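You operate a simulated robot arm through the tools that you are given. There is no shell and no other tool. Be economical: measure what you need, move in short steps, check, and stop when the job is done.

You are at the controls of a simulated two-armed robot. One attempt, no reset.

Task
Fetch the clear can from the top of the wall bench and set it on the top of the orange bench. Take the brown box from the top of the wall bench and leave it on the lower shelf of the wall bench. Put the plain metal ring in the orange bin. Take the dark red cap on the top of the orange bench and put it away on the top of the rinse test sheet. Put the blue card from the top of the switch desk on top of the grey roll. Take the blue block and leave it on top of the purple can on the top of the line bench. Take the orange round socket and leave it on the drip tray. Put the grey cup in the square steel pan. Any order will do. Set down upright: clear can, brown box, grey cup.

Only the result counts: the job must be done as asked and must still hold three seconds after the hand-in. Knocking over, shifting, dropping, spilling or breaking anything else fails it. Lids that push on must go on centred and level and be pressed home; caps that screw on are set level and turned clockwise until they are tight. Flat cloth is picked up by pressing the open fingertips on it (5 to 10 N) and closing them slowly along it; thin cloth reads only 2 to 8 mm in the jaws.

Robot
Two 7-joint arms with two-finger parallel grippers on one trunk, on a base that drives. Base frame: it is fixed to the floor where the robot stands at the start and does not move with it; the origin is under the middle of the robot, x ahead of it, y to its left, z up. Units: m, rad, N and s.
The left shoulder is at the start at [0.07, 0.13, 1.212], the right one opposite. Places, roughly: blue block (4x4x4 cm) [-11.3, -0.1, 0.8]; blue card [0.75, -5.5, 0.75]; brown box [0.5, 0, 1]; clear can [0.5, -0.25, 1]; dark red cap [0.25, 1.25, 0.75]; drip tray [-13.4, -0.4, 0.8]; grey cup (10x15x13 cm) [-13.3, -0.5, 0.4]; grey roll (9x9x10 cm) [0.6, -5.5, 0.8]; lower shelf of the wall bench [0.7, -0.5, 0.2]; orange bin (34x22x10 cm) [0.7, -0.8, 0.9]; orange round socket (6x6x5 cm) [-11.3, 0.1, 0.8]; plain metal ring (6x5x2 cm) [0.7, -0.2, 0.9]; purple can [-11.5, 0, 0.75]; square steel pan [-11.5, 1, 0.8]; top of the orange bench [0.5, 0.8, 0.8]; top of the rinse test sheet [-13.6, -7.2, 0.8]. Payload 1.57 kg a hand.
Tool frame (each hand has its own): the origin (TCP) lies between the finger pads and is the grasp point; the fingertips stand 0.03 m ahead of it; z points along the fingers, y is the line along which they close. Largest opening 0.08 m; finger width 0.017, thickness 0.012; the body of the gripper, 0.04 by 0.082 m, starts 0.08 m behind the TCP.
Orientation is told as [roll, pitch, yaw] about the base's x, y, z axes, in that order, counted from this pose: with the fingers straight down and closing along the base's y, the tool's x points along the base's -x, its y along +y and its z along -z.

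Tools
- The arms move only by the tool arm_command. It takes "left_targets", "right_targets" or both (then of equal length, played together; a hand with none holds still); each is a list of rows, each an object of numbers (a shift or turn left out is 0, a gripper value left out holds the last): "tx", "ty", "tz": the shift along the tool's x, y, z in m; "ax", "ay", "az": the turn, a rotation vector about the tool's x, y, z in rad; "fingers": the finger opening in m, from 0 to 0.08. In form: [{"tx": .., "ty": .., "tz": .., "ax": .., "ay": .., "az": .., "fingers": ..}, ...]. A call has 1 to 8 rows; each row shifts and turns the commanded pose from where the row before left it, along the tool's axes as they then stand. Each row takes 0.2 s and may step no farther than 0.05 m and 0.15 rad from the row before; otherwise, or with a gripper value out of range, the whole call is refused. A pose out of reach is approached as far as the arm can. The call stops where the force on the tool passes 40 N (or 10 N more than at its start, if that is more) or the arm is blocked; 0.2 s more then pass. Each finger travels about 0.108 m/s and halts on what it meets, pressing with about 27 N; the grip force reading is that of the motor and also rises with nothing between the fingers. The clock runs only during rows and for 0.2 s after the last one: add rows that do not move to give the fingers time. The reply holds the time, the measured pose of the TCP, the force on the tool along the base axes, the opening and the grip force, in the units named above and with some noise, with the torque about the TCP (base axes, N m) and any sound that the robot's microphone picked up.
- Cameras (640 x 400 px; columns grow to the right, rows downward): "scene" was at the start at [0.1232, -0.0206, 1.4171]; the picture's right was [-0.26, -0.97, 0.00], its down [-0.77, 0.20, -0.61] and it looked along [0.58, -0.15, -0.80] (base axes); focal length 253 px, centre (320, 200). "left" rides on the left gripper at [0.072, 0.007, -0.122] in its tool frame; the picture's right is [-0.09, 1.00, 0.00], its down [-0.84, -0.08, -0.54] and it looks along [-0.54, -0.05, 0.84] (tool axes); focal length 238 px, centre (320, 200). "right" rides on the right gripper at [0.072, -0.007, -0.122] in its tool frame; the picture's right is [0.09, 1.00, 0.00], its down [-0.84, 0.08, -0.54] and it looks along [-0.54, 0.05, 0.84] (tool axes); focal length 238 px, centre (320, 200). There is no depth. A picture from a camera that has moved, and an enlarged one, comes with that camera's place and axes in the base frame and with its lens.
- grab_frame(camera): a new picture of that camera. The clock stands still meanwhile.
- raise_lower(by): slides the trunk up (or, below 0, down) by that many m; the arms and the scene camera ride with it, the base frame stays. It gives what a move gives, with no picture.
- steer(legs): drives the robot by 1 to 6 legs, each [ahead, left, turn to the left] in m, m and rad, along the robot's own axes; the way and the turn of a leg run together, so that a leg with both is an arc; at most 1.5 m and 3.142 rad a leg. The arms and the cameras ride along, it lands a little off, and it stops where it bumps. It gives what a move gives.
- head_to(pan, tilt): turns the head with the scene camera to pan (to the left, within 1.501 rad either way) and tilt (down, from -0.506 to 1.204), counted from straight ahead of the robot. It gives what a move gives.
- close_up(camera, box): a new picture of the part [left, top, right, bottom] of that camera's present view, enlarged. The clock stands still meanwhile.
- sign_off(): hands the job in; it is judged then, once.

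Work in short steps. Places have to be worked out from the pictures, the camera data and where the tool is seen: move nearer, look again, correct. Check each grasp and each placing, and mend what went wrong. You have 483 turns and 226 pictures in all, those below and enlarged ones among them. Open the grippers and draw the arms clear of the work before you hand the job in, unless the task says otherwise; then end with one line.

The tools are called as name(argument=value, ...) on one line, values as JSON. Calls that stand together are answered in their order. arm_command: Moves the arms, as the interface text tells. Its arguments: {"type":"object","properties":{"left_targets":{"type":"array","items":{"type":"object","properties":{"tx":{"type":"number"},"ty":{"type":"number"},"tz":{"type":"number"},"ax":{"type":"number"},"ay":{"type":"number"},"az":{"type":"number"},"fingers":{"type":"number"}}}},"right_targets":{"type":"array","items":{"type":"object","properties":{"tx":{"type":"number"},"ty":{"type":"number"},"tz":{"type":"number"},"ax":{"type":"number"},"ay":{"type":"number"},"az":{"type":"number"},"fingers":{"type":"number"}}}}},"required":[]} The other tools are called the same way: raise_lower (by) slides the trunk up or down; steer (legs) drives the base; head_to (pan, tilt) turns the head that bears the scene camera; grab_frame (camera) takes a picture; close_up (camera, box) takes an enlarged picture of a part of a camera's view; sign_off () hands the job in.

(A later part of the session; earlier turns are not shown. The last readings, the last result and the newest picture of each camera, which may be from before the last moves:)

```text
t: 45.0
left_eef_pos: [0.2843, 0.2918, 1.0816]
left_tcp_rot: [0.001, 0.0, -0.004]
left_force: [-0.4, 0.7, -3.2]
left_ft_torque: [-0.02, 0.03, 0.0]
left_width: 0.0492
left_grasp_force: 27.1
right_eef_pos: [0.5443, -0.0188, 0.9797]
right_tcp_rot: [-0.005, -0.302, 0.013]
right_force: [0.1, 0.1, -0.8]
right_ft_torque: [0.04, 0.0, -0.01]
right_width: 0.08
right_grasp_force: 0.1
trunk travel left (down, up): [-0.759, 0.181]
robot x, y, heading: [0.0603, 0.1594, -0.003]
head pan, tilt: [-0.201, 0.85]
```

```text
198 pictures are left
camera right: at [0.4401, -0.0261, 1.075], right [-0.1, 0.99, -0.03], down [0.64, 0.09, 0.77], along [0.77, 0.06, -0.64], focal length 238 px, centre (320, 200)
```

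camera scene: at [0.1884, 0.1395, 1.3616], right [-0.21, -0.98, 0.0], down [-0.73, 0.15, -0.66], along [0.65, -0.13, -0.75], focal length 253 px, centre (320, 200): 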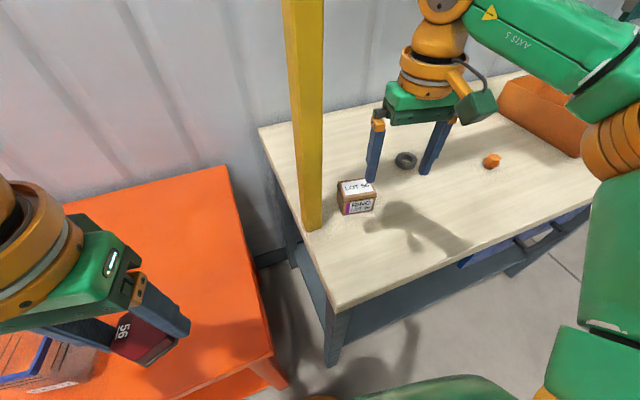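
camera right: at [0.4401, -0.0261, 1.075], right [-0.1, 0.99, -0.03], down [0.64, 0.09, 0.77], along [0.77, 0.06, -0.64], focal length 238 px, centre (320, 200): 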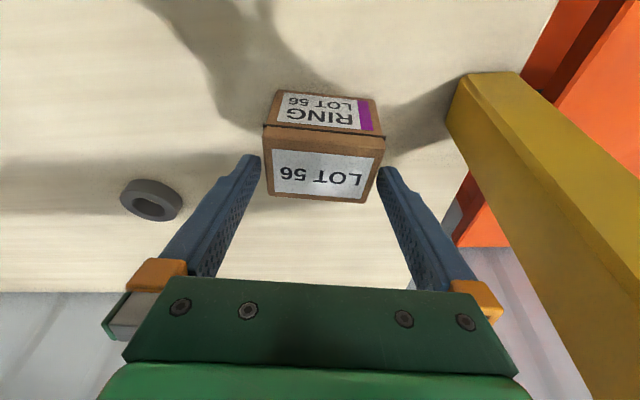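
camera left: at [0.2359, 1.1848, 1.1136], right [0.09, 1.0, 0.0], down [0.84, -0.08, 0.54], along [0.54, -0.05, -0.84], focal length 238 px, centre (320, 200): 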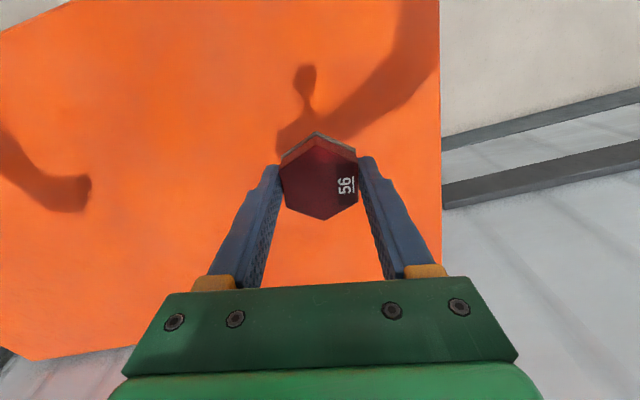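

The fingers bracket the box. I'll lower another 4.5 cm.

raise_lower(by=-0.025)

raise_lower(by=-0.02)

grab_frame(camera="right")

```text
t: 45.7
left_eef_pos: [0.2839, 0.2914, 1.0568]
left_tcp_rot: [-0.001, -0.001, -0.005]
left_force: [0.6, 0.4, -2.4]
left_ft_torque: [0.02, 0.02, -0.02]
left_width: 0.0489
left_grasp_force: 26.6
right_eef_pos: [0.5453, -0.0189, 0.9552]
right_tcp_rot: [-0.003, -0.303, 0.012]
right_force: [-0.9, -0.8, 0.4]
right_ft_torque: [0.04, 0.0, 0.01]
right_width: 0.0799
right_grasp_force: 0.1
trunk travel left (down, up): [-0.734, 0.206]
robot x, y, heading: [0.064, 0.1564, -0.002]
head pan, tilt: [-0.201, 0.85]
```

```text
t: 46.4
left_eef_pos: [0.2845, 0.2927, 1.0356]
left_tcp_rot: [-0.002, 0.001, -0.004]
left_force: [0.8, -0.1, -2.6]
left_ft_torque: [0.0, 0.02, -0.02]
left_width: 0.0489
left_grasp_force: 26.9
right_eef_pos: [0.544, -0.0187, 0.9349]
right_tcp_rot: [-0.006, -0.301, 0.011]
right_force: [-0.3, -0.2, 0.6]
right_ft_torque: [-0.03, 0.02, 0.01]
right_width: 0.0799
right_grasp_force: 0.0
trunk travel left (down, up): [-0.714, 0.226]
robot x, y, heading: [0.0628, 0.1608, -0.007]
head pan, tilt: [-0.201, 0.85]
```

```text
197 pictures are left
camera right: at [0.44, -0.0261, 1.03], right [-0.1, 0.99, -0.03], down [0.64, 0.09, 0.77], along [0.77, 0.06, -0.64], focal length 238 px, centre (320, 200)
```

right: 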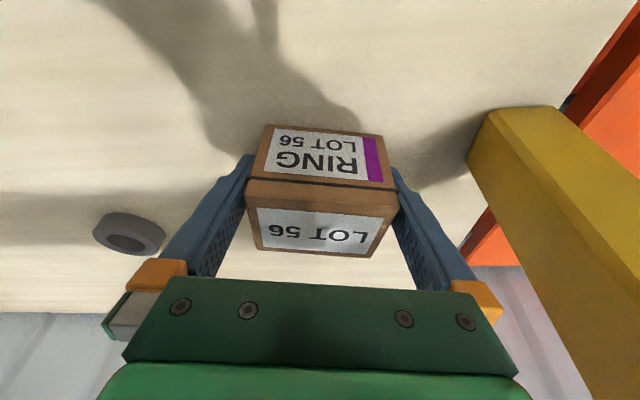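

The box is between the pads. I'll close.

arm_command(right_targets=[{"fingers": 0.07}, {"fingers": 0.06}, {"fingers": 0.055}, {"fingers": 0.055}, {"fingers": 0.055}])

raise_lower(by=0.1)

grab_frame(camera="scene")

```text
t: 47.6
left_eef_pos: [0.2856, 0.2916, 1.037]
left_tcp_rot: [0.0, -0.001, -0.004]
left_force: [-0.3, 0.3, -3.1]
left_ft_torque: [-0.05, 0.02, -0.01]
left_width: 0.049
left_grasp_force: 27.7
right_eef_pos: [0.5447, -0.0193, 0.9361]
right_tcp_rot: [-0.006, -0.306, 0.012]
right_force: [0.0, 0.0, 1.4]
right_ft_torque: [0.08, 0.03, 0.03]
right_width: 0.0747
right_grasp_force: 27.2
trunk travel left (down, up): [-0.714, 0.226]
robot x, y, heading: [0.0617, 0.1576, -0.003]
head pan, tilt: [-0.201, 0.85]
```

```text
t: 48.9
left_eef_pos: [0.2853, 0.291, 1.1366]
left_tcp_rot: [0.0, 0.0, -0.005]
left_force: [0.4, 0.1, -2.7]
left_ft_torque: [0.01, 0.02, 0.02]
left_width: 0.0491
left_grasp_force: 26.9
right_eef_pos: [0.544, -0.0192, 1.0336]
right_tcp_rot: [-0.006, -0.301, 0.013]
right_force: [0.0, -0.1, -0.9]
right_ft_torque: [0.0, 0.04, 0.0]
right_width: 0.0743
right_grasp_force: 27.3
trunk travel left (down, up): [-0.814, 0.126]
robot x, y, heading: [0.0586, 0.1604, -0.002]
head pan, tilt: [-0.201, 0.85]
```

```text
196 pictures are left
camera scene: at [0.19, 0.1406, 1.3864], right [-0.21, -0.98, 0.0], down [-0.74, 0.15, -0.66], along [0.65, -0.14, -0.75], focal length 253 px, centre (320, 200)
```

scene: 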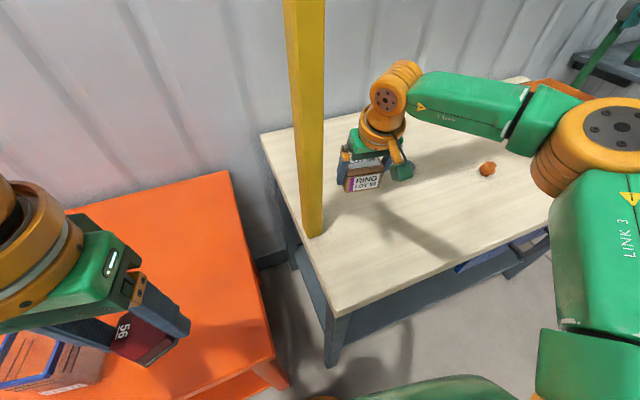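

The box is held. Next I'll back out, shift right in front of the open shelf, and look at the shelf height.

steer(legs=[[-0.3, 0, 0], [0, -0.33, 0]])

raise_lower(by=-0.4)

head_to(pan=-0.2, tilt=0.6)

grab_frame(camera="scene")

```text
t: 52.7
left_eef_pos: [-0.0153, -0.0354, 1.1364]
left_tcp_rot: [-0.001, 0.003, -0.007]
left_force: [0.2, 0.5, -2.9]
left_ft_torque: [0.03, 0.02, -0.01]
left_width: 0.049
left_grasp_force: 26.8
right_eef_pos: [0.2426, -0.3465, 1.0354]
right_tcp_rot: [-0.007, -0.302, 0.014]
right_force: [0.1, -0.2, -2.4]
right_ft_torque: [-0.01, 0.0, 0.01]
right_width: 0.0746
right_grasp_force: 26.8
trunk travel left (down, up): [-0.814, 0.126]
robot x, y, heading: [-0.2377, -0.1722, -0.009]
head pan, tilt: [-0.201, 0.85]
```

```text
t: 56.5
left_eef_pos: [-0.0155, -0.0379, 0.7369]
left_tcp_rot: [0.0, 0.0, -0.008]
left_force: [-0.1, -0.8, -3.0]
left_ft_torque: [-0.03, -0.01, 0.0]
left_width: 0.049
left_grasp_force: 26.9
right_eef_pos: [0.2431, -0.3486, 0.6343]
right_tcp_rot: [-0.005, -0.302, 0.014]
right_force: [0.3, -0.3, -0.6]
right_ft_torque: [-0.03, 0.03, -0.04]
right_width: 0.0748
right_grasp_force: 26.6
trunk travel left (down, up): [-0.414, 0.526]
robot x, y, heading: [-0.2415, -0.171, -0.007]
head pan, tilt: [-0.201, 0.85]
```

```text
t: 57.3
left_eef_pos: [-0.0161, -0.0368, 0.7354]
left_tcp_rot: [0.0, 0.001, -0.006]
left_force: [-0.1, 0.0, -2.4]
left_ft_torque: [0.0, 0.04, 0.02]
left_width: 0.0493
left_grasp_force: 26.6
right_eef_pos: [0.2432, -0.3468, 0.635]
right_tcp_rot: [-0.005, -0.302, 0.013]
right_force: [0.2, -0.5, -0.7]
right_ft_torque: [0.01, -0.03, -0.03]
right_width: 0.0745
right_grasp_force: 26.9
trunk travel left (down, up): [-0.414, 0.526]
robot x, y, heading: [-0.2455, -0.1692, -0.005]
head pan, tilt: [-0.201, 0.6]
```

```text
195 pictures are left
camera scene: at [-0.1012, -0.1902, 1.0073], right [-0.21, -0.98, 0.0], down [-0.55, 0.12, -0.82], along [0.81, -0.17, -0.57], focal length 253 px, centre (320, 200)
```

scene: 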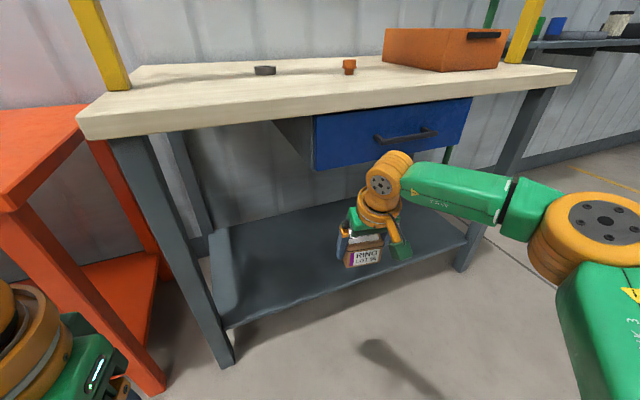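

The shelf top is near z 0.18, with its front edge at x ≈ 0.5 near y -0.5. I'll shift right, lower further, and look again before driving in.

steer(legs=[[0, -0.18, 0]])

raise_lower(by=-0.32)

head_to(pan=-0.1, tilt=0.4)

grab_frame(camera="scene")

```text
t: 58.8
left_eef_pos: [-0.0178, -0.218, 0.7368]
left_tcp_rot: [0.0, 0.0, -0.006]
left_force: [-0.1, -0.3, -2.7]
left_ft_torque: [0.02, 0.0, 0.01]
left_width: 0.0492
left_grasp_force: 26.9
right_eef_pos: [0.2425, -0.5299, 0.6354]
right_tcp_rot: [-0.006, -0.302, 0.012]
right_force: [-0.1, 0.4, -1.6]
right_ft_torque: [0.0, 0.05, 0.0]
right_width: 0.0744
right_grasp_force: 26.6
trunk travel left (down, up): [-0.414, 0.526]
robot x, y, heading: [-0.2393, -0.3539, -0.011]
head pan, tilt: [-0.201, 0.6]
```

```text
t: 62.0
left_eef_pos: [-0.0174, -0.2187, 0.418]
left_tcp_rot: [0.001, 0.0, -0.008]
left_force: [0.1, 0.6, -2.4]
left_ft_torque: [0.0, -0.02, 0.02]
left_width: 0.0492
left_grasp_force: 26.8
right_eef_pos: [0.242, -0.5292, 0.3152]
right_tcp_rot: [-0.006, -0.301, 0.013]
right_force: [0.2, 0.8, -1.3]
right_ft_torque: [-0.01, 0.02, 0.01]
right_width: 0.0747
right_grasp_force: 27.0
trunk travel left (down, up): [-0.094, 0.846]
robot x, y, heading: [-0.2398, -0.3543, -0.009]
head pan, tilt: [-0.201, 0.6]
```

```text
t: 62.7
left_eef_pos: [-0.0168, -0.2184, 0.4163]
left_tcp_rot: [0.0, 0.0, -0.007]
left_force: [0.5, 0.5, -2.3]
left_ft_torque: [-0.03, 0.0, -0.04]
left_width: 0.049
left_grasp_force: 27.2
right_eef_pos: [0.242, -0.5299, 0.3158]
right_tcp_rot: [-0.006, -0.301, 0.011]
right_force: [0.7, -0.8, -0.4]
right_ft_torque: [-0.02, 0.02, -0.02]
right_width: 0.0746
right_grasp_force: 27.0
trunk travel left (down, up): [-0.094, 0.846]
robot x, y, heading: [-0.2403, -0.3545, -0.006]
head pan, tilt: [-0.099, 0.4]
```

```text
194 pictures are left
camera scene: at [-0.097, -0.3629, 0.7055], right [-0.11, -0.99, 0.0], down [-0.39, 0.04, -0.92], along [0.92, -0.1, -0.39], focal length 253 px, centre (320, 200)
```

scene: 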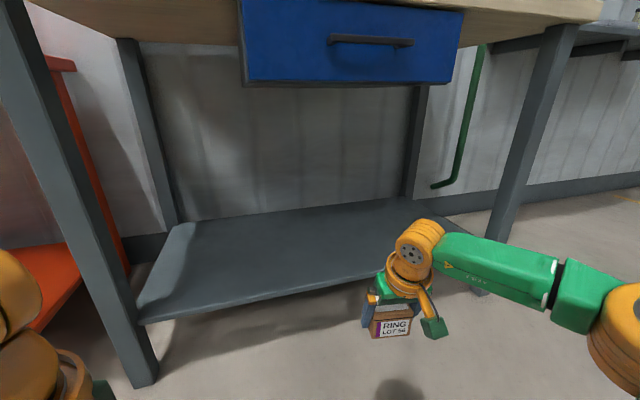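

The path under the bench is clear, with the drawer bottom at z ≈ 0.72. I'll drive in so the box is over the shelf.

steer(legs=[[0.2, 0, 0], [0.13, 0, 0]])

grab_frame(camera="scene")

grab_frame(camera="right")

```text
t: 65.2
left_eef_pos: [0.3111, -0.2205, 0.4166]
left_tcp_rot: [-0.001, 0.001, -0.008]
left_force: [-0.1, -0.1, -2.9]
left_ft_torque: [-0.01, 0.0, 0.04]
left_width: 0.0488
left_grasp_force: 27.7
right_eef_pos: [0.5707, -0.5314, 0.3145]
right_tcp_rot: [-0.005, -0.301, 0.011]
right_force: [0.4, 0.6, -0.8]
right_ft_torque: [-0.02, 0.02, 0.01]
right_width: 0.0747
right_grasp_force: 27.4
trunk travel left (down, up): [-0.094, 0.846]
robot x, y, heading: [0.089, -0.3537, -0.009]
head pan, tilt: [-0.099, 0.4]
```

```text
193 pictures are left
camera scene: at [0.2315, -0.3654, 0.7056], right [-0.11, -0.99, 0.0], down [-0.39, 0.04, -0.92], along [0.92, -0.1, -0.39], focal length 253 px, centre (320, 200)
```

scene: 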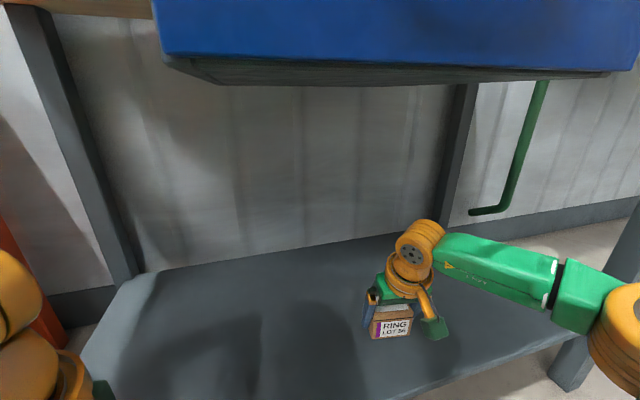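

```text
192 pictures are left
camera right: at [0.4662, -0.5387, 0.4099], right [-0.1, 0.99, -0.03], down [0.64, 0.09, 0.77], along [0.76, 0.05, -0.64], focal length 238 px, centre (320, 200)
```

right: 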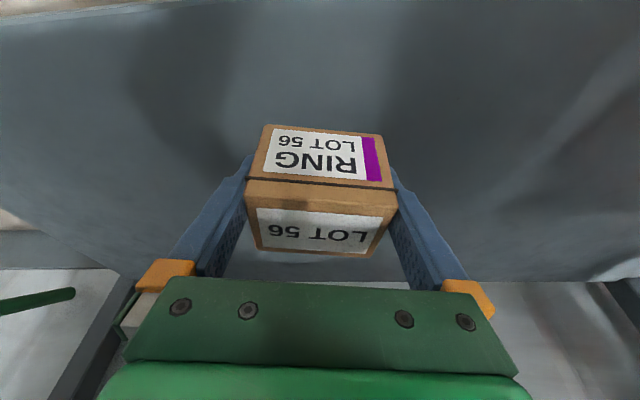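

The box is over the shelf. I'll lower the trunk 7 cm and then check.

raise_lower(by=-0.07)

close_up(camera="scene", box=[300, 220, 500, 345])

```text
t: 66.3
left_eef_pos: [0.3114, -0.2215, 0.3455]
left_tcp_rot: [0.001, 0.001, -0.009]
left_force: [0.8, -0.2, -3.1]
left_ft_torque: [0.0, -0.05, 0.03]
left_width: 0.0488
left_grasp_force: 27.0
right_eef_pos: [0.5722, -0.5316, 0.2453]
right_tcp_rot: [-0.005, -0.301, 0.012]
right_force: [-0.4, -0.1, -0.4]
right_ft_torque: [0.02, 0.01, 0.02]
right_width: 0.0747
right_grasp_force: 27.0
trunk travel left (down, up): [-0.024, 0.916]
robot x, y, heading: [0.0865, -0.3533, -0.008]
head pan, tilt: [-0.099, 0.4]
```

```text
3.20 times, centred on (400, 282) of scene
camera zoom: at [0.2314, -0.3654, 0.6356], right [-0.11, -0.99, 0.0], down [-0.39, 0.04, -0.92], along [0.92, -0.1, -0.39], focal length 810 px, centre (64, -64)
```

zoom: 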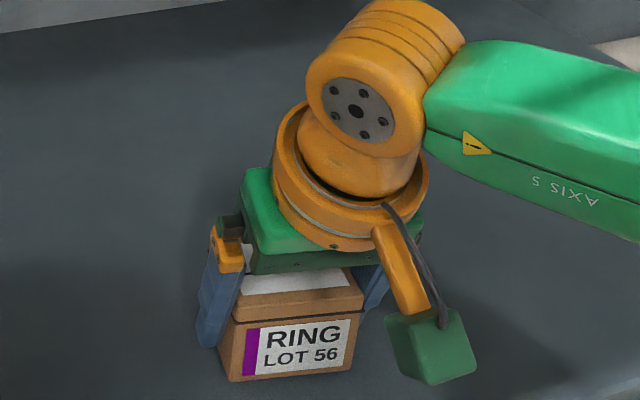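

I'll feel for contact in small straight-down steps.

arm_command(right_targets=[{"tx": 0.004, "tz": 0.0115}, {"tx": 0.0024, "tz": 0.0076}, {"tx": 0.0}])

```text
t: 67.1
left_eef_pos: [0.3089, -0.2196, 0.3492]
left_tcp_rot: [-0.001, -0.006, -0.006]
left_force: [-0.5, -0.9, -2.6]
left_ft_torque: [0.02, 0.0, 0.01]
left_width: 0.0491
left_grasp_force: 26.8
right_eef_pos: [0.5683, -0.5318, 0.231]
right_tcp_rot: [-0.004, -0.318, 0.012]
right_force: [1.0, -2.4, 33.6]
right_ft_torque: [1.31, 0.15, 0.18]
right_width: 0.0749
right_grasp_force: 27.1
trunk travel left (down, up): [-0.024, 0.916]
robot x, y, heading: [0.0905, -0.3524, -0.005]
head pan, tilt: [-0.099, 0.4]
```

Contact at about 33 N. I'll ease up 4 mm, open the fingers, and check.

arm_command(right_targets=[{"tx": -0.0015, "tz": -0.005}, {"fingers": 0.08}, {"fingers": 0.08}])

grab_frame(camera="right")

```text
t: 67.9
left_eef_pos: [0.3107, -0.2211, 0.3471]
left_tcp_rot: [0.002, -0.001, -0.007]
left_force: [0.1, -0.1, -2.5]
left_ft_torque: [0.01, 0.0, 0.02]
left_width: 0.0492
left_grasp_force: 26.9
right_eef_pos: [0.5705, -0.5328, 0.2307]
right_tcp_rot: [-0.005, -0.306, 0.013]
right_force: [10.5, -4.0, 12.1]
right_ft_torque: [0.37, -0.29, -0.39]
right_width: 0.0756
right_grasp_force: 0.0
trunk travel left (down, up): [-0.024, 0.916]
robot x, y, heading: [0.0881, -0.355, -0.007]
head pan, tilt: [-0.099, 0.4]
```

```text
190 pictures are left
camera right: at [0.4647, -0.5392, 0.3258], right [-0.1, 0.99, -0.03], down [0.63, 0.09, 0.77], along [0.77, 0.05, -0.64], focal length 238 px, centre (320, 200)
```

right: 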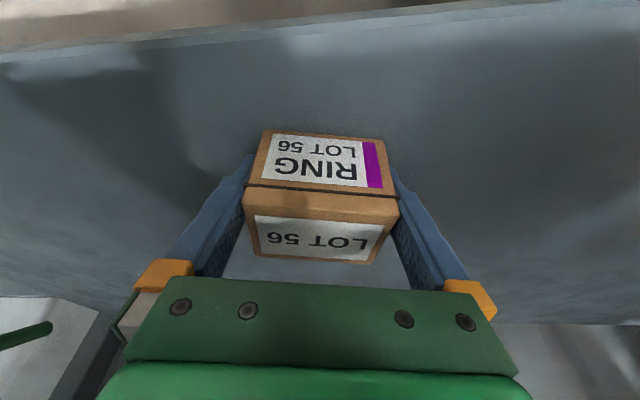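

The fingers are only partly open, so I'll give them more time.

arm_command(right_targets=[{"fingers": 0.08}, {"fingers": 0.08}, {"fingers": 0.08}])

```text
t: 68.7
left_eef_pos: [0.3112, -0.2204, 0.3462]
left_tcp_rot: [0.001, -0.002, -0.006]
left_force: [0.1, 0.7, -2.6]
left_ft_torque: [-0.02, -0.02, -0.01]
left_width: 0.0489
left_grasp_force: 27.1
right_eef_pos: [0.5697, -0.5312, 0.2305]
right_tcp_rot: [-0.005, -0.305, 0.013]
right_force: [6.8, -5.7, 10.8]
right_ft_torque: [0.24, -0.26, -0.31]
right_width: 0.0754
right_grasp_force: 0.0
trunk travel left (down, up): [-0.024, 0.916]
robot x, y, heading: [0.0886, -0.3549, -0.009]
head pan, tilt: [-0.099, 0.4]
```

The tips seem to be dragging on the shelf at about 10 N. I'll rise 5 mm along the fingers with opening commanded.

arm_command(right_targets=[{"tz": -0.005, "fingers": 0.08}, {"fingers": 0.08}, {"fingers": 0.08}])

grab_frame(camera="right")

```text
t: 69.5
left_eef_pos: [0.3112, -0.2204, 0.346]
left_tcp_rot: [0.0, -0.001, -0.007]
left_force: [0.8, -0.6, -2.4]
left_ft_torque: [-0.02, 0.02, -0.01]
left_width: 0.0491
left_grasp_force: 27.1
right_eef_pos: [0.5673, -0.5316, 0.2341]
right_tcp_rot: [-0.009, -0.302, 0.01]
right_force: [0.8, -0.8, -0.2]
right_ft_torque: [-0.01, 0.02, -0.01]
right_width: 0.0798
right_grasp_force: 0.0
trunk travel left (down, up): [-0.024, 0.916]
robot x, y, heading: [0.0887, -0.3541, -0.009]
head pan, tilt: [-0.099, 0.4]
```

```text
189 pictures are left
camera right: at [0.4639, -0.5387, 0.3298], right [-0.1, 0.99, -0.03], down [0.64, 0.09, 0.77], along [0.76, 0.05, -0.64], focal length 238 px, centre (320, 200)
```

right: 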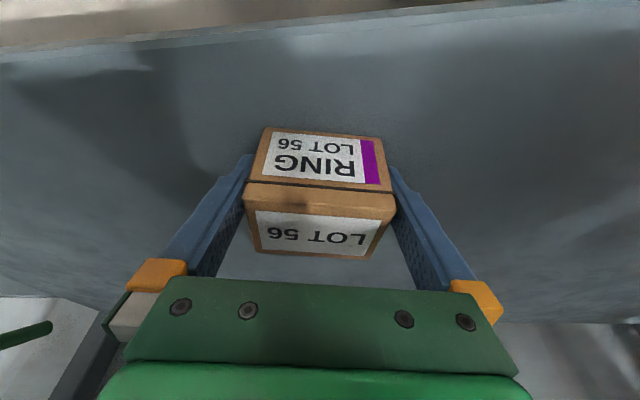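

The box is free. I'll withdraw along the fingers.

arm_command(right_targets=[{"tz": -0.02}, {"tz": -0.02}, {"tz": -0.025}, {"tz": -0.03}])

grab_frame(camera="scene")

```text
t: 70.5
left_eef_pos: [0.3115, -0.2205, 0.3467]
left_tcp_rot: [0.0, 0.0, -0.007]
left_force: [-0.6, -0.5, -2.7]
left_ft_torque: [0.0, 0.02, 0.01]
left_width: 0.0487
left_grasp_force: 27.1
right_eef_pos: [0.5407, -0.5312, 0.3259]
right_tcp_rot: [-0.004, -0.304, 0.012]
right_force: [-0.5, -0.1, 0.0]
right_ft_torque: [0.0, 0.02, 0.02]
right_width: 0.08
right_grasp_force: 0.0
trunk travel left (down, up): [-0.024, 0.916]
robot x, y, heading: [0.0894, -0.355, -0.006]
head pan, tilt: [-0.099, 0.4]
```

```text
188 pictures are left
camera scene: at [0.2313, -0.3654, 0.6356], right [-0.11, -0.99, 0.0], down [-0.39, 0.04, -0.92], along [0.92, -0.1, -0.39], focal length 253 px, centre (320, 200)
```

scene: 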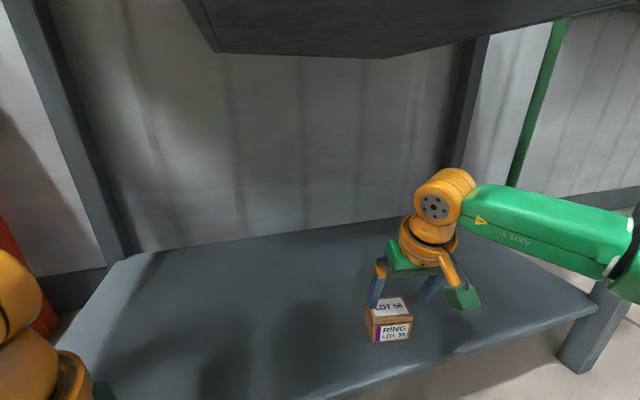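

The box stands on the shelf. I'll back out, raise the trunk, and go to the ring.

steer(legs=[[-0.35, 0, 0]])

raise_lower(by=0.79)

steer(legs=[[0, 0.32, 0], [0.32, 0, 0]])

grab_frame(camera="right")

```text
t: 72.7
left_eef_pos: [-0.04, -0.2183, 0.3471]
left_tcp_rot: [-0.001, -0.001, -0.007]
left_force: [-0.2, -0.1, -2.4]
left_ft_torque: [-0.01, 0.06, 0.04]
left_width: 0.0488
left_grasp_force: 27.0
right_eef_pos: [0.1918, -0.5297, 0.3263]
right_tcp_rot: [-0.005, -0.301, 0.013]
right_force: [-0.2, 0.8, 0.2]
right_ft_torque: [-0.02, 0.01, 0.01]
right_width: 0.08
right_grasp_force: 0.0
trunk travel left (down, up): [-0.024, 0.916]
robot x, y, heading: [-0.2638, -0.3516, -0.012]
head pan, tilt: [-0.099, 0.4]
```

```text
refused: 0.79 is not a number from -0.4 to 0.4
```

```text
t: 76.6
left_eef_pos: [0.2649, 0.0979, 0.3475]
left_tcp_rot: [0.006, 0.002, 0.003]
left_force: [0.1, 0.3, -3.2]
left_ft_torque: [0.0, 0.05, -0.02]
left_width: 0.0492
left_grasp_force: 26.9
right_eef_pos: [0.4985, -0.2116, 0.3288]
right_tcp_rot: [-0.002, -0.308, 0.017]
right_force: [-0.3, 0.0, 0.0]
right_ft_torque: [0.02, 0.01, 0.01]
right_width: 0.08
right_grasp_force: 0.1
trunk travel left (down, up): [-0.024, 0.916]
robot x, y, heading: [0.0483, -0.0331, -0.0]
head pan, tilt: [-0.099, 0.4]
stopped in leg 2: the robot was blocked; the commanded pose is now the measured one
```

```text
187 pictures are left
camera right: at [0.393, -0.2194, 0.4226], right [-0.1, 0.99, -0.03], down [0.63, 0.09, 0.77], along [0.77, 0.06, -0.64], focal length 238 px, centre (320, 200)
```

right: 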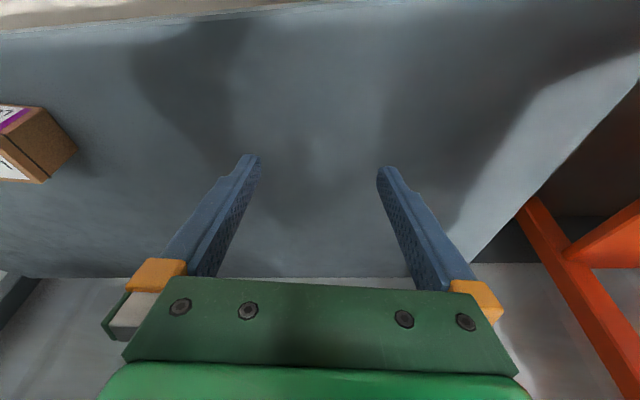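

The trunk move was refused because it is limited to 0.4 per call, and the drive bumped something at low height. I'll back out now and raise in two steps.

steer(legs=[[-0.3, 0, 0]])

head_to(pan=0.0, tilt=0.5)

grab_frame(camera="scene")

grab_frame(camera="left")

```text
t: 78.6
left_eef_pos: [-0.0328, 0.099, 0.3448]
left_tcp_rot: [0.0, 0.007, -0.002]
left_force: [-0.3, -0.7, -2.6]
left_ft_torque: [-0.01, 0.02, 0.02]
left_width: 0.0491
left_grasp_force: 26.8
right_eef_pos: [0.1995, -0.2107, 0.3247]
right_tcp_rot: [-0.004, -0.302, 0.016]
right_force: [0.4, -0.4, 0.5]
right_ft_torque: [-0.02, 0.01, -0.01]
right_width: 0.08
right_grasp_force: 0.1
trunk travel left (down, up): [-0.024, 0.916]
robot x, y, heading: [-0.2534, -0.0341, -0.002]
head pan, tilt: [-0.099, 0.4]
```

```text
t: 79.3
left_eef_pos: [-0.0316, 0.1, 0.3453]
left_tcp_rot: [-0.001, 0.007, -0.001]
left_force: [-0.4, 0.7, -3.2]
left_ft_torque: [0.0, 0.03, -0.02]
left_width: 0.0491
left_grasp_force: 26.7
right_eef_pos: [0.1986, -0.2112, 0.3242]
right_tcp_rot: [-0.003, -0.303, 0.013]
right_force: [-0.4, -0.9, -0.5]
right_ft_torque: [0.01, 0.05, 0.0]
right_width: 0.0798
right_grasp_force: 0.0
trunk travel left (down, up): [-0.024, 0.916]
robot x, y, heading: [-0.2567, -0.0351, -0.003]
head pan, tilt: [0.0, 0.499]
```

```text
186 pictures are left
camera scene: at [-0.1122, -0.0371, 0.6265], right [0.0, -1.0, 0.0], down [-0.48, 0.0, -0.88], along [0.88, 0.0, -0.48], focal length 253 px, centre (320, 200)
```

scene: 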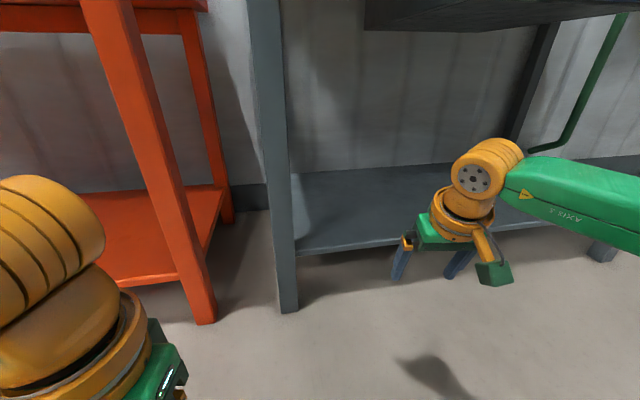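

```text
185 pictures are left
camera left: at [-0.1033, 0.106, 0.4685], right [0.09, 1.0, 0.0], down [0.84, -0.08, 0.54], along [0.53, -0.05, -0.84], focal length 238 px, centre (320, 200)
```

left: 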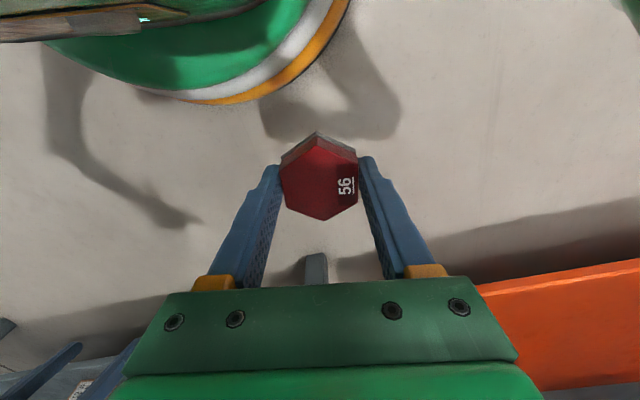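

The cap is still held and nothing moved. Raising now.

raise_lower(by=0.4)

raise_lower(by=0.38)

head_to(pan=-0.4, tilt=0.8)

grab_frame(camera="scene")

```text
t: 83.1
left_eef_pos: [-0.0315, 0.0988, 0.7453]
left_tcp_rot: [0.001, 0.008, -0.002]
left_force: [-0.2, 0.0, -2.6]
left_ft_torque: [0.0, -0.02, -0.02]
left_width: 0.049
left_grasp_force: 27.1
right_eef_pos: [0.1999, -0.2121, 0.726]
right_tcp_rot: [-0.004, -0.302, 0.014]
right_force: [-0.8, 0.2, 0.1]
right_ft_torque: [-0.02, -0.01, 0.0]
right_width: 0.0797
right_grasp_force: 0.0
trunk travel left (down, up): [-0.424, 0.516]
robot x, y, heading: [-0.2577, -0.0347, -0.002]
head pan, tilt: [0.0, 0.499]
```

```text
t: 86.8
left_eef_pos: [-0.0305, 0.0988, 1.125]
left_tcp_rot: [-0.001, 0.005, -0.001]
left_force: [-0.6, 1.1, -2.8]
left_ft_torque: [0.03, 0.03, -0.01]
left_width: 0.0491
left_grasp_force: 26.9
right_eef_pos: [0.2003, -0.2123, 1.106]
right_tcp_rot: [-0.004, -0.303, 0.014]
right_force: [0.3, -0.1, -0.4]
right_ft_torque: [0.0, 0.04, 0.0]
right_width: 0.0801
right_grasp_force: 0.1
trunk travel left (down, up): [-0.804, 0.136]
robot x, y, heading: [-0.2566, -0.036, -0.006]
head pan, tilt: [0.0, 0.499]
```

```text
t: 87.7
left_eef_pos: [-0.0321, 0.0984, 1.1254]
left_tcp_rot: [0.001, 0.007, -0.003]
left_force: [1.0, -0.4, -2.4]
left_ft_torque: [-0.01, 0.02, 0.0]
left_width: 0.0489
left_grasp_force: 27.5
right_eef_pos: [0.1996, -0.2119, 1.1054]
right_tcp_rot: [-0.004, -0.303, 0.014]
right_force: [-0.5, 0.0, -0.3]
right_ft_torque: [-0.03, -0.02, -0.01]
right_width: 0.0801
right_grasp_force: 0.1
trunk travel left (down, up): [-0.804, 0.136]
robot x, y, heading: [-0.2549, -0.0379, -0.003]
head pan, tilt: [-0.4, 0.799]
```

```text
184 pictures are left
camera scene: at [-0.1286, -0.0682, 1.3806], right [-0.39, -0.92, 0.0], down [-0.66, 0.28, -0.7], along [0.64, -0.27, -0.72], focal length 253 px, centre (320, 200)
```

scene: 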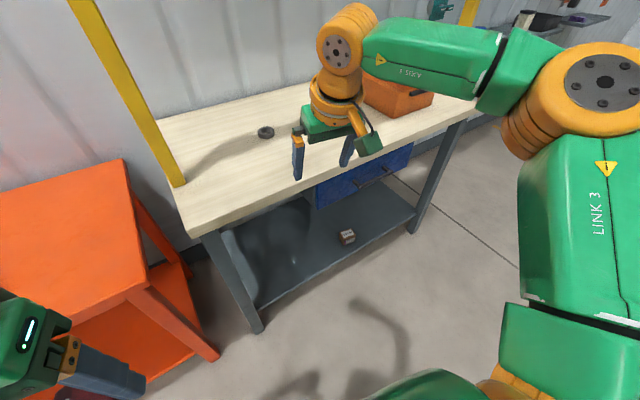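

The box sits on the shelf and the ring is visible. I'll turn to face the bench squarely and drive in so the right hand reaches the ring.

steer(legs=[[0, 0, 0.18], [0, -0.148, 0], [0.345, 0, 0]])

grab_frame(camera="right")

```text
t: 91.6
left_eef_pos: [0.3053, 0.0525, 1.1257]
left_tcp_rot: [0.0, 0.004, 0.181]
left_force: [-0.4, 0.7, -3.0]
left_ft_torque: [0.01, 0.0, 0.02]
left_width: 0.0491
left_grasp_force: 27.1
right_eef_pos: [0.5896, -0.2106, 1.1073]
right_tcp_rot: [-0.004, -0.304, 0.198]
right_force: [-0.6, 0.0, -0.2]
right_ft_torque: [0.02, -0.03, 0.01]
right_width: 0.0799
right_grasp_force: 0.1
trunk travel left (down, up): [-0.804, 0.136]
robot x, y, heading: [0.1119, -0.121, 0.179]
head pan, tilt: [-0.4, 0.799]
```

```text
183 pictures are left
camera right: at [0.4871, -0.2366, 1.2015], right [-0.28, 0.96, -0.03], down [0.61, 0.2, 0.77], along [0.74, 0.2, -0.64], focal length 238 px, centre (320, 200)
```

right: 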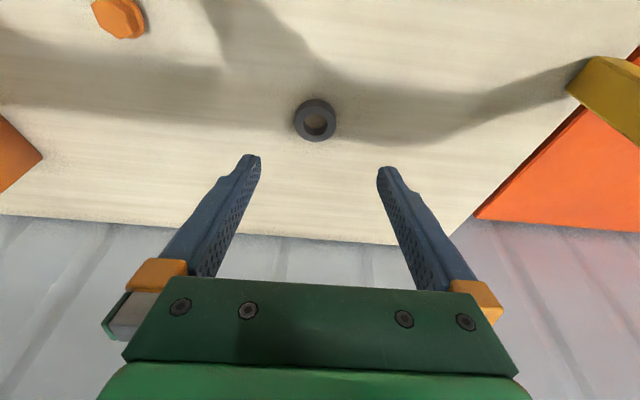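

The ring is at (0.659, -0.199). I'll tilt further, to 0.6 rad, and descend to just above it.

arm_command(right_targets=[{"ay": -0.15}, {"ay": -0.15}, {"tx": 0.0046, "ty": -0.002, "tz": 0.048}, {"tx": 0.0046, "tz": 0.048}, {"tx": 0.0046, "tz": 0.048}])

grab_frame(camera="right")

```text
t: 92.8
left_eef_pos: [0.3075, 0.0537, 1.1257]
left_tcp_rot: [0.002, 0.005, 0.182]
left_force: [0.3, -0.7, -2.9]
left_ft_torque: [0.0, 0.01, -0.01]
left_width: 0.049
left_grasp_force: 27.3
right_eef_pos: [0.6609, -0.2001, 0.9785]
right_tcp_rot: [-0.004, -0.605, 0.199]
right_force: [0.6, 0.1, 0.4]
right_ft_torque: [-0.02, 0.02, -0.01]
right_width: 0.0801
right_grasp_force: 0.0
trunk travel left (down, up): [-0.804, 0.136]
robot x, y, heading: [0.1124, -0.1206, 0.181]
head pan, tilt: [-0.4, 0.799]
```

```text
182 pictures are left
camera right: at [0.5354, -0.2311, 1.038], right [-0.27, 0.96, -0.05], down [0.36, 0.15, 0.92], along [0.89, 0.23, -0.39], focal length 238 px, centre (320, 200)
```

right: 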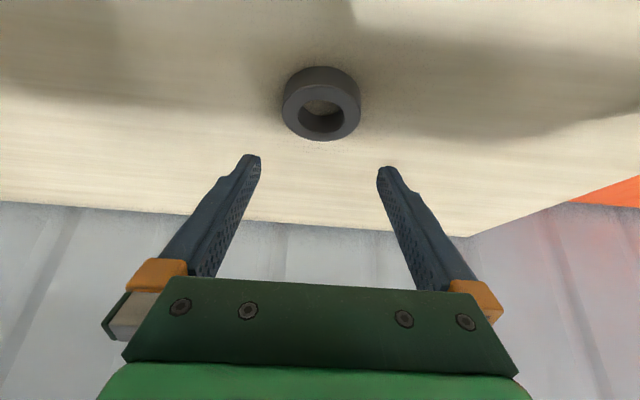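

Aligned. I'll descend so the tips straddle the ring near the bench top, then look.

arm_command(right_targets=[{"tx": 0.017, "tz": 0.015}, {"tx": 0.016, "tz": 0.0145}, {"tx": 0.0}])

grab_frame(camera="right")

```text
t: 93.6
left_eef_pos: [0.3086, 0.0534, 1.1249]
left_tcp_rot: [0.0, 0.006, 0.182]
left_force: [-0.2, 0.1, -3.0]
left_ft_torque: [0.0, 0.02, 0.01]
left_width: 0.0489
left_grasp_force: 27.0
right_eef_pos: [0.6417, -0.2102, 0.943]
right_tcp_rot: [-0.003, -0.602, 0.199]
right_force: [-0.9, -0.4, -0.3]
right_ft_torque: [-0.02, 0.01, -0.02]
right_width: 0.0801
right_grasp_force: 0.0
right hand out of reach, approached as far as the arm can: row 1, 2
trunk travel left (down, up): [-0.804, 0.136]
robot x, y, heading: [0.112, -0.1168, 0.175]
head pan, tilt: [-0.4, 0.799]
```

```text
181 pictures are left
camera right: at [0.5172, -0.2408, 1.0024], right [-0.27, 0.96, -0.06], down [0.36, 0.15, 0.92], along [0.89, 0.23, -0.39], focal length 238 px, centre (320, 200)
```

right: 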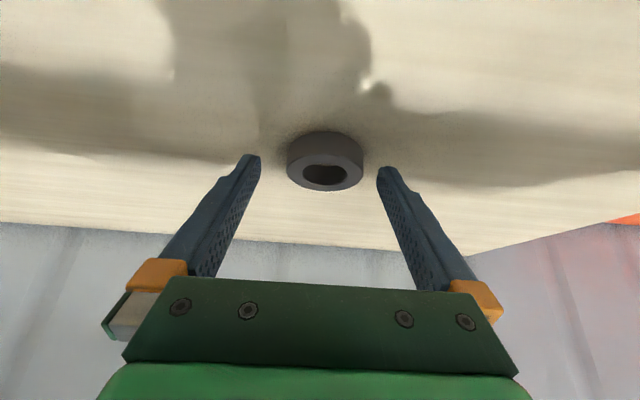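

I'm slightly short forward and high. I'll lower the trunk 9 mm, then nudge forward and left.

raise_lower(by=-0.009)

arm_command(right_targets=[{"tx": -0.008, "ty": 0.005, "tz": 0.0056}, {"tx": 0.0}])

grab_frame(camera="right")

```text
t: 94.2
left_eef_pos: [0.308, 0.0525, 1.1157]
left_tcp_rot: [0.001, 0.007, 0.181]
left_force: [-0.2, 0.4, -2.6]
left_ft_torque: [0.02, 0.04, -0.02]
left_width: 0.0492
left_grasp_force: 26.6
right_eef_pos: [0.6425, -0.2101, 0.9339]
right_tcp_rot: [-0.004, -0.601, 0.199]
right_force: [-0.2, 0.8, -0.2]
right_ft_torque: [0.0, 0.03, 0.03]
right_width: 0.08
right_grasp_force: 0.0
trunk travel left (down, up): [-0.795, 0.145]
robot x, y, heading: [0.1129, -0.123, 0.183]
head pan, tilt: [-0.4, 0.799]
```

```text
t: 94.8
left_eef_pos: [0.3066, 0.0529, 1.1161]
left_tcp_rot: [0.001, 0.007, 0.18]
left_force: [0.3, -0.5, -1.7]
left_ft_torque: [0.03, 0.02, 0.01]
left_width: 0.0488
left_grasp_force: 27.0
right_eef_pos: [0.6448, -0.2082, 0.9397]
right_tcp_rot: [-0.003, -0.605, 0.196]
right_force: [-0.3, 0.6, 0.8]
right_ft_torque: [0.04, -0.02, -0.03]
right_width: 0.0799
right_grasp_force: 0.1
right hand out of reach, approached as far as the arm can: row 1
trunk travel left (down, up): [-0.795, 0.145]
robot x, y, heading: [0.1135, -0.1238, 0.175]
head pan, tilt: [-0.4, 0.799]
```

```text
180 pictures are left
camera right: at [0.5207, -0.2395, 0.9984], right [-0.27, 0.96, -0.05], down [0.36, 0.15, 0.92], along [0.89, 0.23, -0.39], focal length 238 px, centre (320, 200)
```

right: 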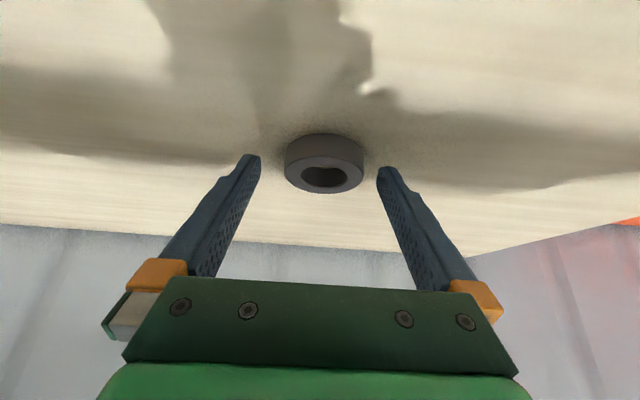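

I'm at the edge of the reach sphere. I'll lift the arm, lower the shoulder 6 cm, and redo the approach.

arm_command(right_targets=[{"tx": -0.015, "tz": -0.021}, {"tx": -0.015, "tz": -0.021}])

raise_lower(by=-0.05)

```text
t: 95.4
left_eef_pos: [0.3069, 0.0534, 1.1167]
left_tcp_rot: [-0.001, 0.006, 0.183]
left_force: [-0.3, 0.6, -3.0]
left_ft_torque: [0.02, 0.05, 0.03]
left_width: 0.0491
left_grasp_force: 26.8
right_eef_pos: [0.6452, -0.2087, 0.991]
right_tcp_rot: [-0.006, -0.603, 0.199]
right_force: [-0.4, 0.2, 0.9]
right_ft_torque: [0.03, 0.03, 0.01]
right_width: 0.08
right_grasp_force: 0.0
trunk travel left (down, up): [-0.795, 0.145]
robot x, y, heading: [0.1146, -0.1238, 0.177]
head pan, tilt: [-0.4, 0.799]
```

```text
t: 96.3
left_eef_pos: [0.3071, 0.053, 1.0668]
left_tcp_rot: [0.0, 0.006, 0.183]
left_force: [0.7, -0.1, -2.8]
left_ft_torque: [0.0, -0.01, -0.02]
left_width: 0.0489
left_grasp_force: 26.9
right_eef_pos: [0.646, -0.2084, 0.9415]
right_tcp_rot: [-0.002, -0.602, 0.198]
right_force: [0.2, -0.6, -0.3]
right_ft_torque: [-0.03, 0.01, 0.02]
right_width: 0.08
right_grasp_force: 0.0
trunk travel left (down, up): [-0.745, 0.195]
robot x, y, heading: [0.1082, -0.1203, 0.18]
head pan, tilt: [-0.4, 0.799]
```

arm_command(right_targets=[{"tx": 0.001, "ty": 0.0055, "tz": 0.009}, {"tx": 0.0}])

grab_frame(camera="right")

```text
t: 96.9
left_eef_pos: [0.3077, 0.0531, 1.0662]
left_tcp_rot: [-0.001, 0.006, 0.18]
left_force: [0.6, -0.2, -2.7]
left_ft_torque: [0.01, 0.01, 0.05]
left_width: 0.0491
left_grasp_force: 27.4
right_eef_pos: [0.6489, -0.203, 0.9337]
right_tcp_rot: [-0.002, -0.602, 0.197]
right_force: [0.2, 0.9, -0.3]
right_ft_torque: [-0.01, -0.03, 0.03]
right_width: 0.0799
right_grasp_force: 0.1
trunk travel left (down, up): [-0.745, 0.195]
robot x, y, heading: [0.1104, -0.1177, 0.181]
head pan, tilt: [-0.4, 0.799]
```

```text
179 pictures are left
camera right: at [0.5241, -0.2334, 0.9924], right [-0.27, 0.96, -0.06], down [0.36, 0.15, 0.92], along [0.89, 0.23, -0.39], focal length 238 px, centre (320, 200)
```

right: 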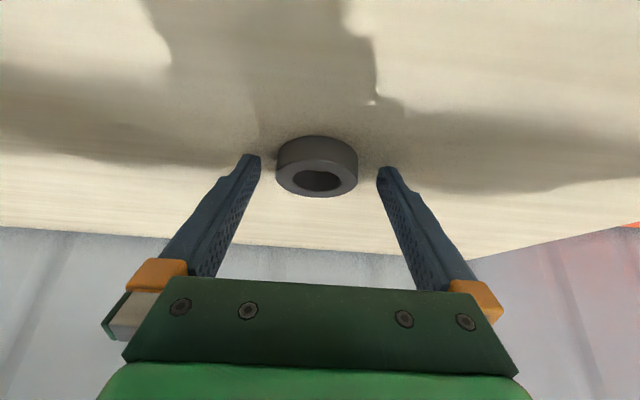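

Centred. I'll close on the ring and lift a little.

arm_command(right_targets=[{"fingers": 0.065}, {"fingers": 0.05}, {"fingers": 0.04}, {"fingers": 0.04}, {"tx": -0.011, "tz": -0.0165}, {"tx": -0.02, "tz": -0.03}, {"tx": 0.0}])

grab_frame(camera="right")

```text
t: 98.5
left_eef_pos: [0.3075, 0.0525, 1.067]
left_tcp_rot: [-0.001, 0.007, 0.182]
left_force: [0.4, -1.2, -2.6]
left_ft_torque: [0.02, -0.01, -0.04]
left_width: 0.049
left_grasp_force: 27.0
right_eef_pos: [0.648, -0.2024, 0.9887]
right_tcp_rot: [-0.003, -0.602, 0.199]
right_force: [0.6, 0.6, -0.8]
right_ft_torque: [0.03, -0.02, 0.02]
right_width: 0.0557
right_grasp_force: 27.3
trunk travel left (down, up): [-0.745, 0.195]
robot x, y, heading: [0.1142, -0.1172, 0.178]
head pan, tilt: [-0.4, 0.799]
```

```text
178 pictures are left
camera right: at [0.524, -0.2337, 1.0481], right [-0.27, 0.96, -0.06], down [0.36, 0.15, 0.92], along [0.89, 0.23, -0.39], focal length 238 px, centre (320, 200)
```

right: 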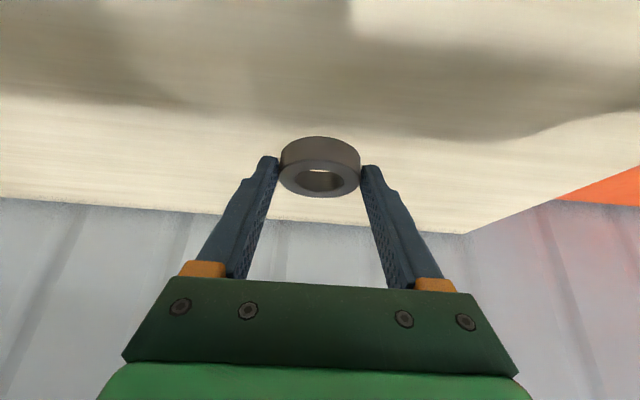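

The ring is held. I'll raise the trunk and look at the bin.

raise_lower(by=0.14)

head_to(pan=-0.9, tilt=0.6)

grab_frame(camera="scene")

```text
t: 100.2
left_eef_pos: [0.3073, 0.0524, 1.2065]
left_tcp_rot: [0.0, 0.007, 0.181]
left_force: [-0.5, 0.0, -2.1]
left_ft_torque: [0.0, -0.01, 0.02]
left_width: 0.0489
left_grasp_force: 26.7
right_eef_pos: [0.6479, -0.2028, 1.1284]
right_tcp_rot: [-0.004, -0.603, 0.199]
right_force: [0.2, 0.2, -1.1]
right_ft_torque: [-0.02, 0.01, -0.02]
right_width: 0.0559
right_grasp_force: 27.4
trunk travel left (down, up): [-0.885, 0.055]
robot x, y, heading: [0.1138, -0.115, 0.182]
head pan, tilt: [-0.4, 0.799]
```

```text
t: 101.1
left_eef_pos: [0.3064, 0.0547, 1.2065]
left_tcp_rot: [-0.001, 0.006, 0.181]
left_force: [0.4, -0.6, -2.9]
left_ft_torque: [0.05, 0.01, 0.03]
left_width: 0.049
left_grasp_force: 26.5
right_eef_pos: [0.6486, -0.2041, 1.129]
right_tcp_rot: [-0.001, -0.602, 0.198]
right_force: [-0.2, 0.0, -1.0]
right_ft_torque: [-0.03, 0.02, 0.02]
right_width: 0.0559
right_grasp_force: 26.7
trunk travel left (down, up): [-0.885, 0.055]
robot x, y, heading: [0.1134, -0.1193, 0.178]
head pan, tilt: [-0.901, 0.6]
```

```text
177 pictures are left
camera scene: at [0.2297, -0.1697, 1.4783], right [-0.66, -0.75, 0.0], down [-0.43, 0.37, -0.82], along [0.62, -0.54, -0.57], focal length 253 px, centre (320, 200)
```

scene: 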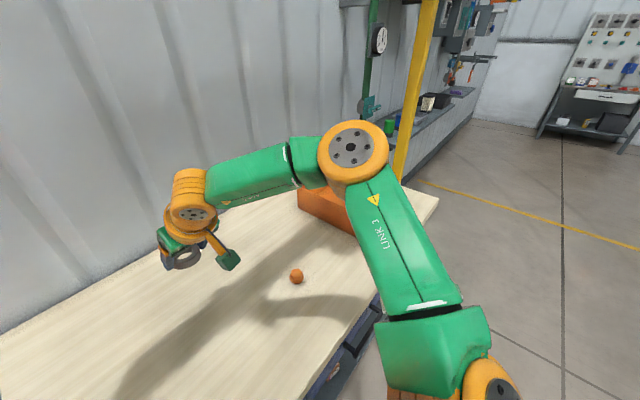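

The bin is hidden behind the arm. I'll back off and shift right for a clear view of the bin and the right post.

steer(legs=[[-0.25, 0, 0], [0, -0.3, 0]])

head_to(pan=-0.35, tilt=0.75)

grab_frame(camera="scene")

grab_frame(camera="right")

```text
t: 104.6
left_eef_pos: [0.1156, -0.2832, 1.2063]
left_tcp_rot: [-0.003, 0.007, 0.185]
left_force: [0.2, 0.6, -1.8]
left_ft_torque: [0.0, 0.0, -0.01]
left_width: 0.049
left_grasp_force: 26.7
right_eef_pos: [0.4583, -0.5386, 1.1279]
right_tcp_rot: [-0.008, -0.602, 0.206]
right_force: [0.8, 0.1, -1.7]
right_ft_torque: [-0.03, -0.02, -0.02]
right_width: 0.056
right_grasp_force: 26.6
trunk travel left (down, up): [-0.885, 0.055]
robot x, y, heading: [-0.079, -0.4609, 0.184]
head pan, tilt: [-0.901, 0.6]
```

```text
t: 105.5
left_eef_pos: [0.1158, -0.2868, 1.2061]
left_tcp_rot: [0.002, 0.007, 0.184]
left_force: [-0.4, -0.3, -3.1]
left_ft_torque: [-0.06, 0.03, -0.01]
left_width: 0.049
left_grasp_force: 27.1
right_eef_pos: [0.4578, -0.5412, 1.1286]
right_tcp_rot: [-0.003, -0.601, 0.205]
right_force: [0.5, 0.2, -1.0]
right_ft_torque: [0.03, 0.01, 0.01]
right_width: 0.0555
right_grasp_force: 27.7
trunk travel left (down, up): [-0.885, 0.055]
robot x, y, heading: [-0.0777, -0.4592, 0.186]
head pan, tilt: [-0.351, 0.75]
```

```text
176 pictures are left
camera scene: at [0.0549, -0.4658, 1.4655], right [-0.17, -0.99, 0.0], down [-0.67, 0.11, -0.73], along [0.72, -0.12, -0.68], focal length 253 px, centre (320, 200)
```

scene: 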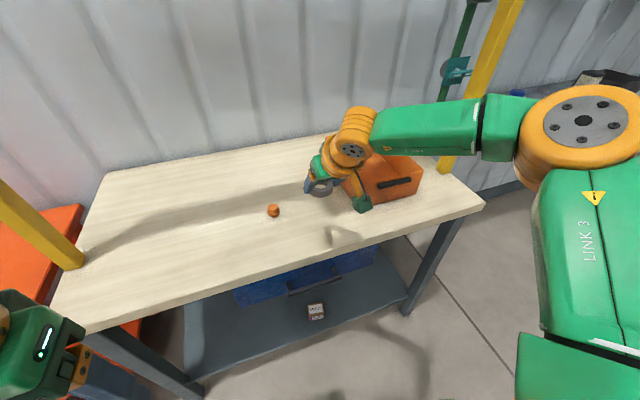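

```text
175 pictures are left
camera right: at [0.3341, -0.5724, 1.1879], right [-0.27, 0.96, -0.05], down [0.36, 0.15, 0.92], along [0.89, 0.23, -0.39], focal length 238 px, centre (320, 200)
```

right: 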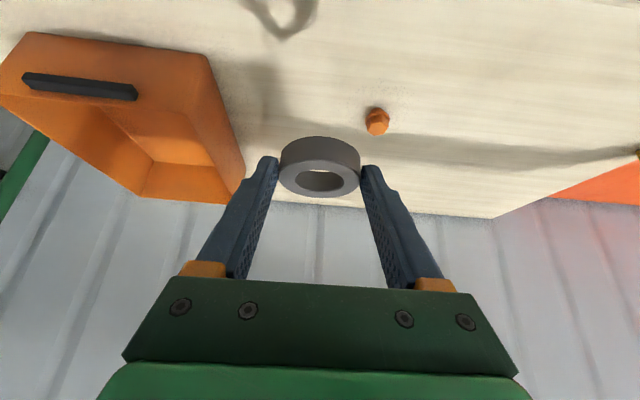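

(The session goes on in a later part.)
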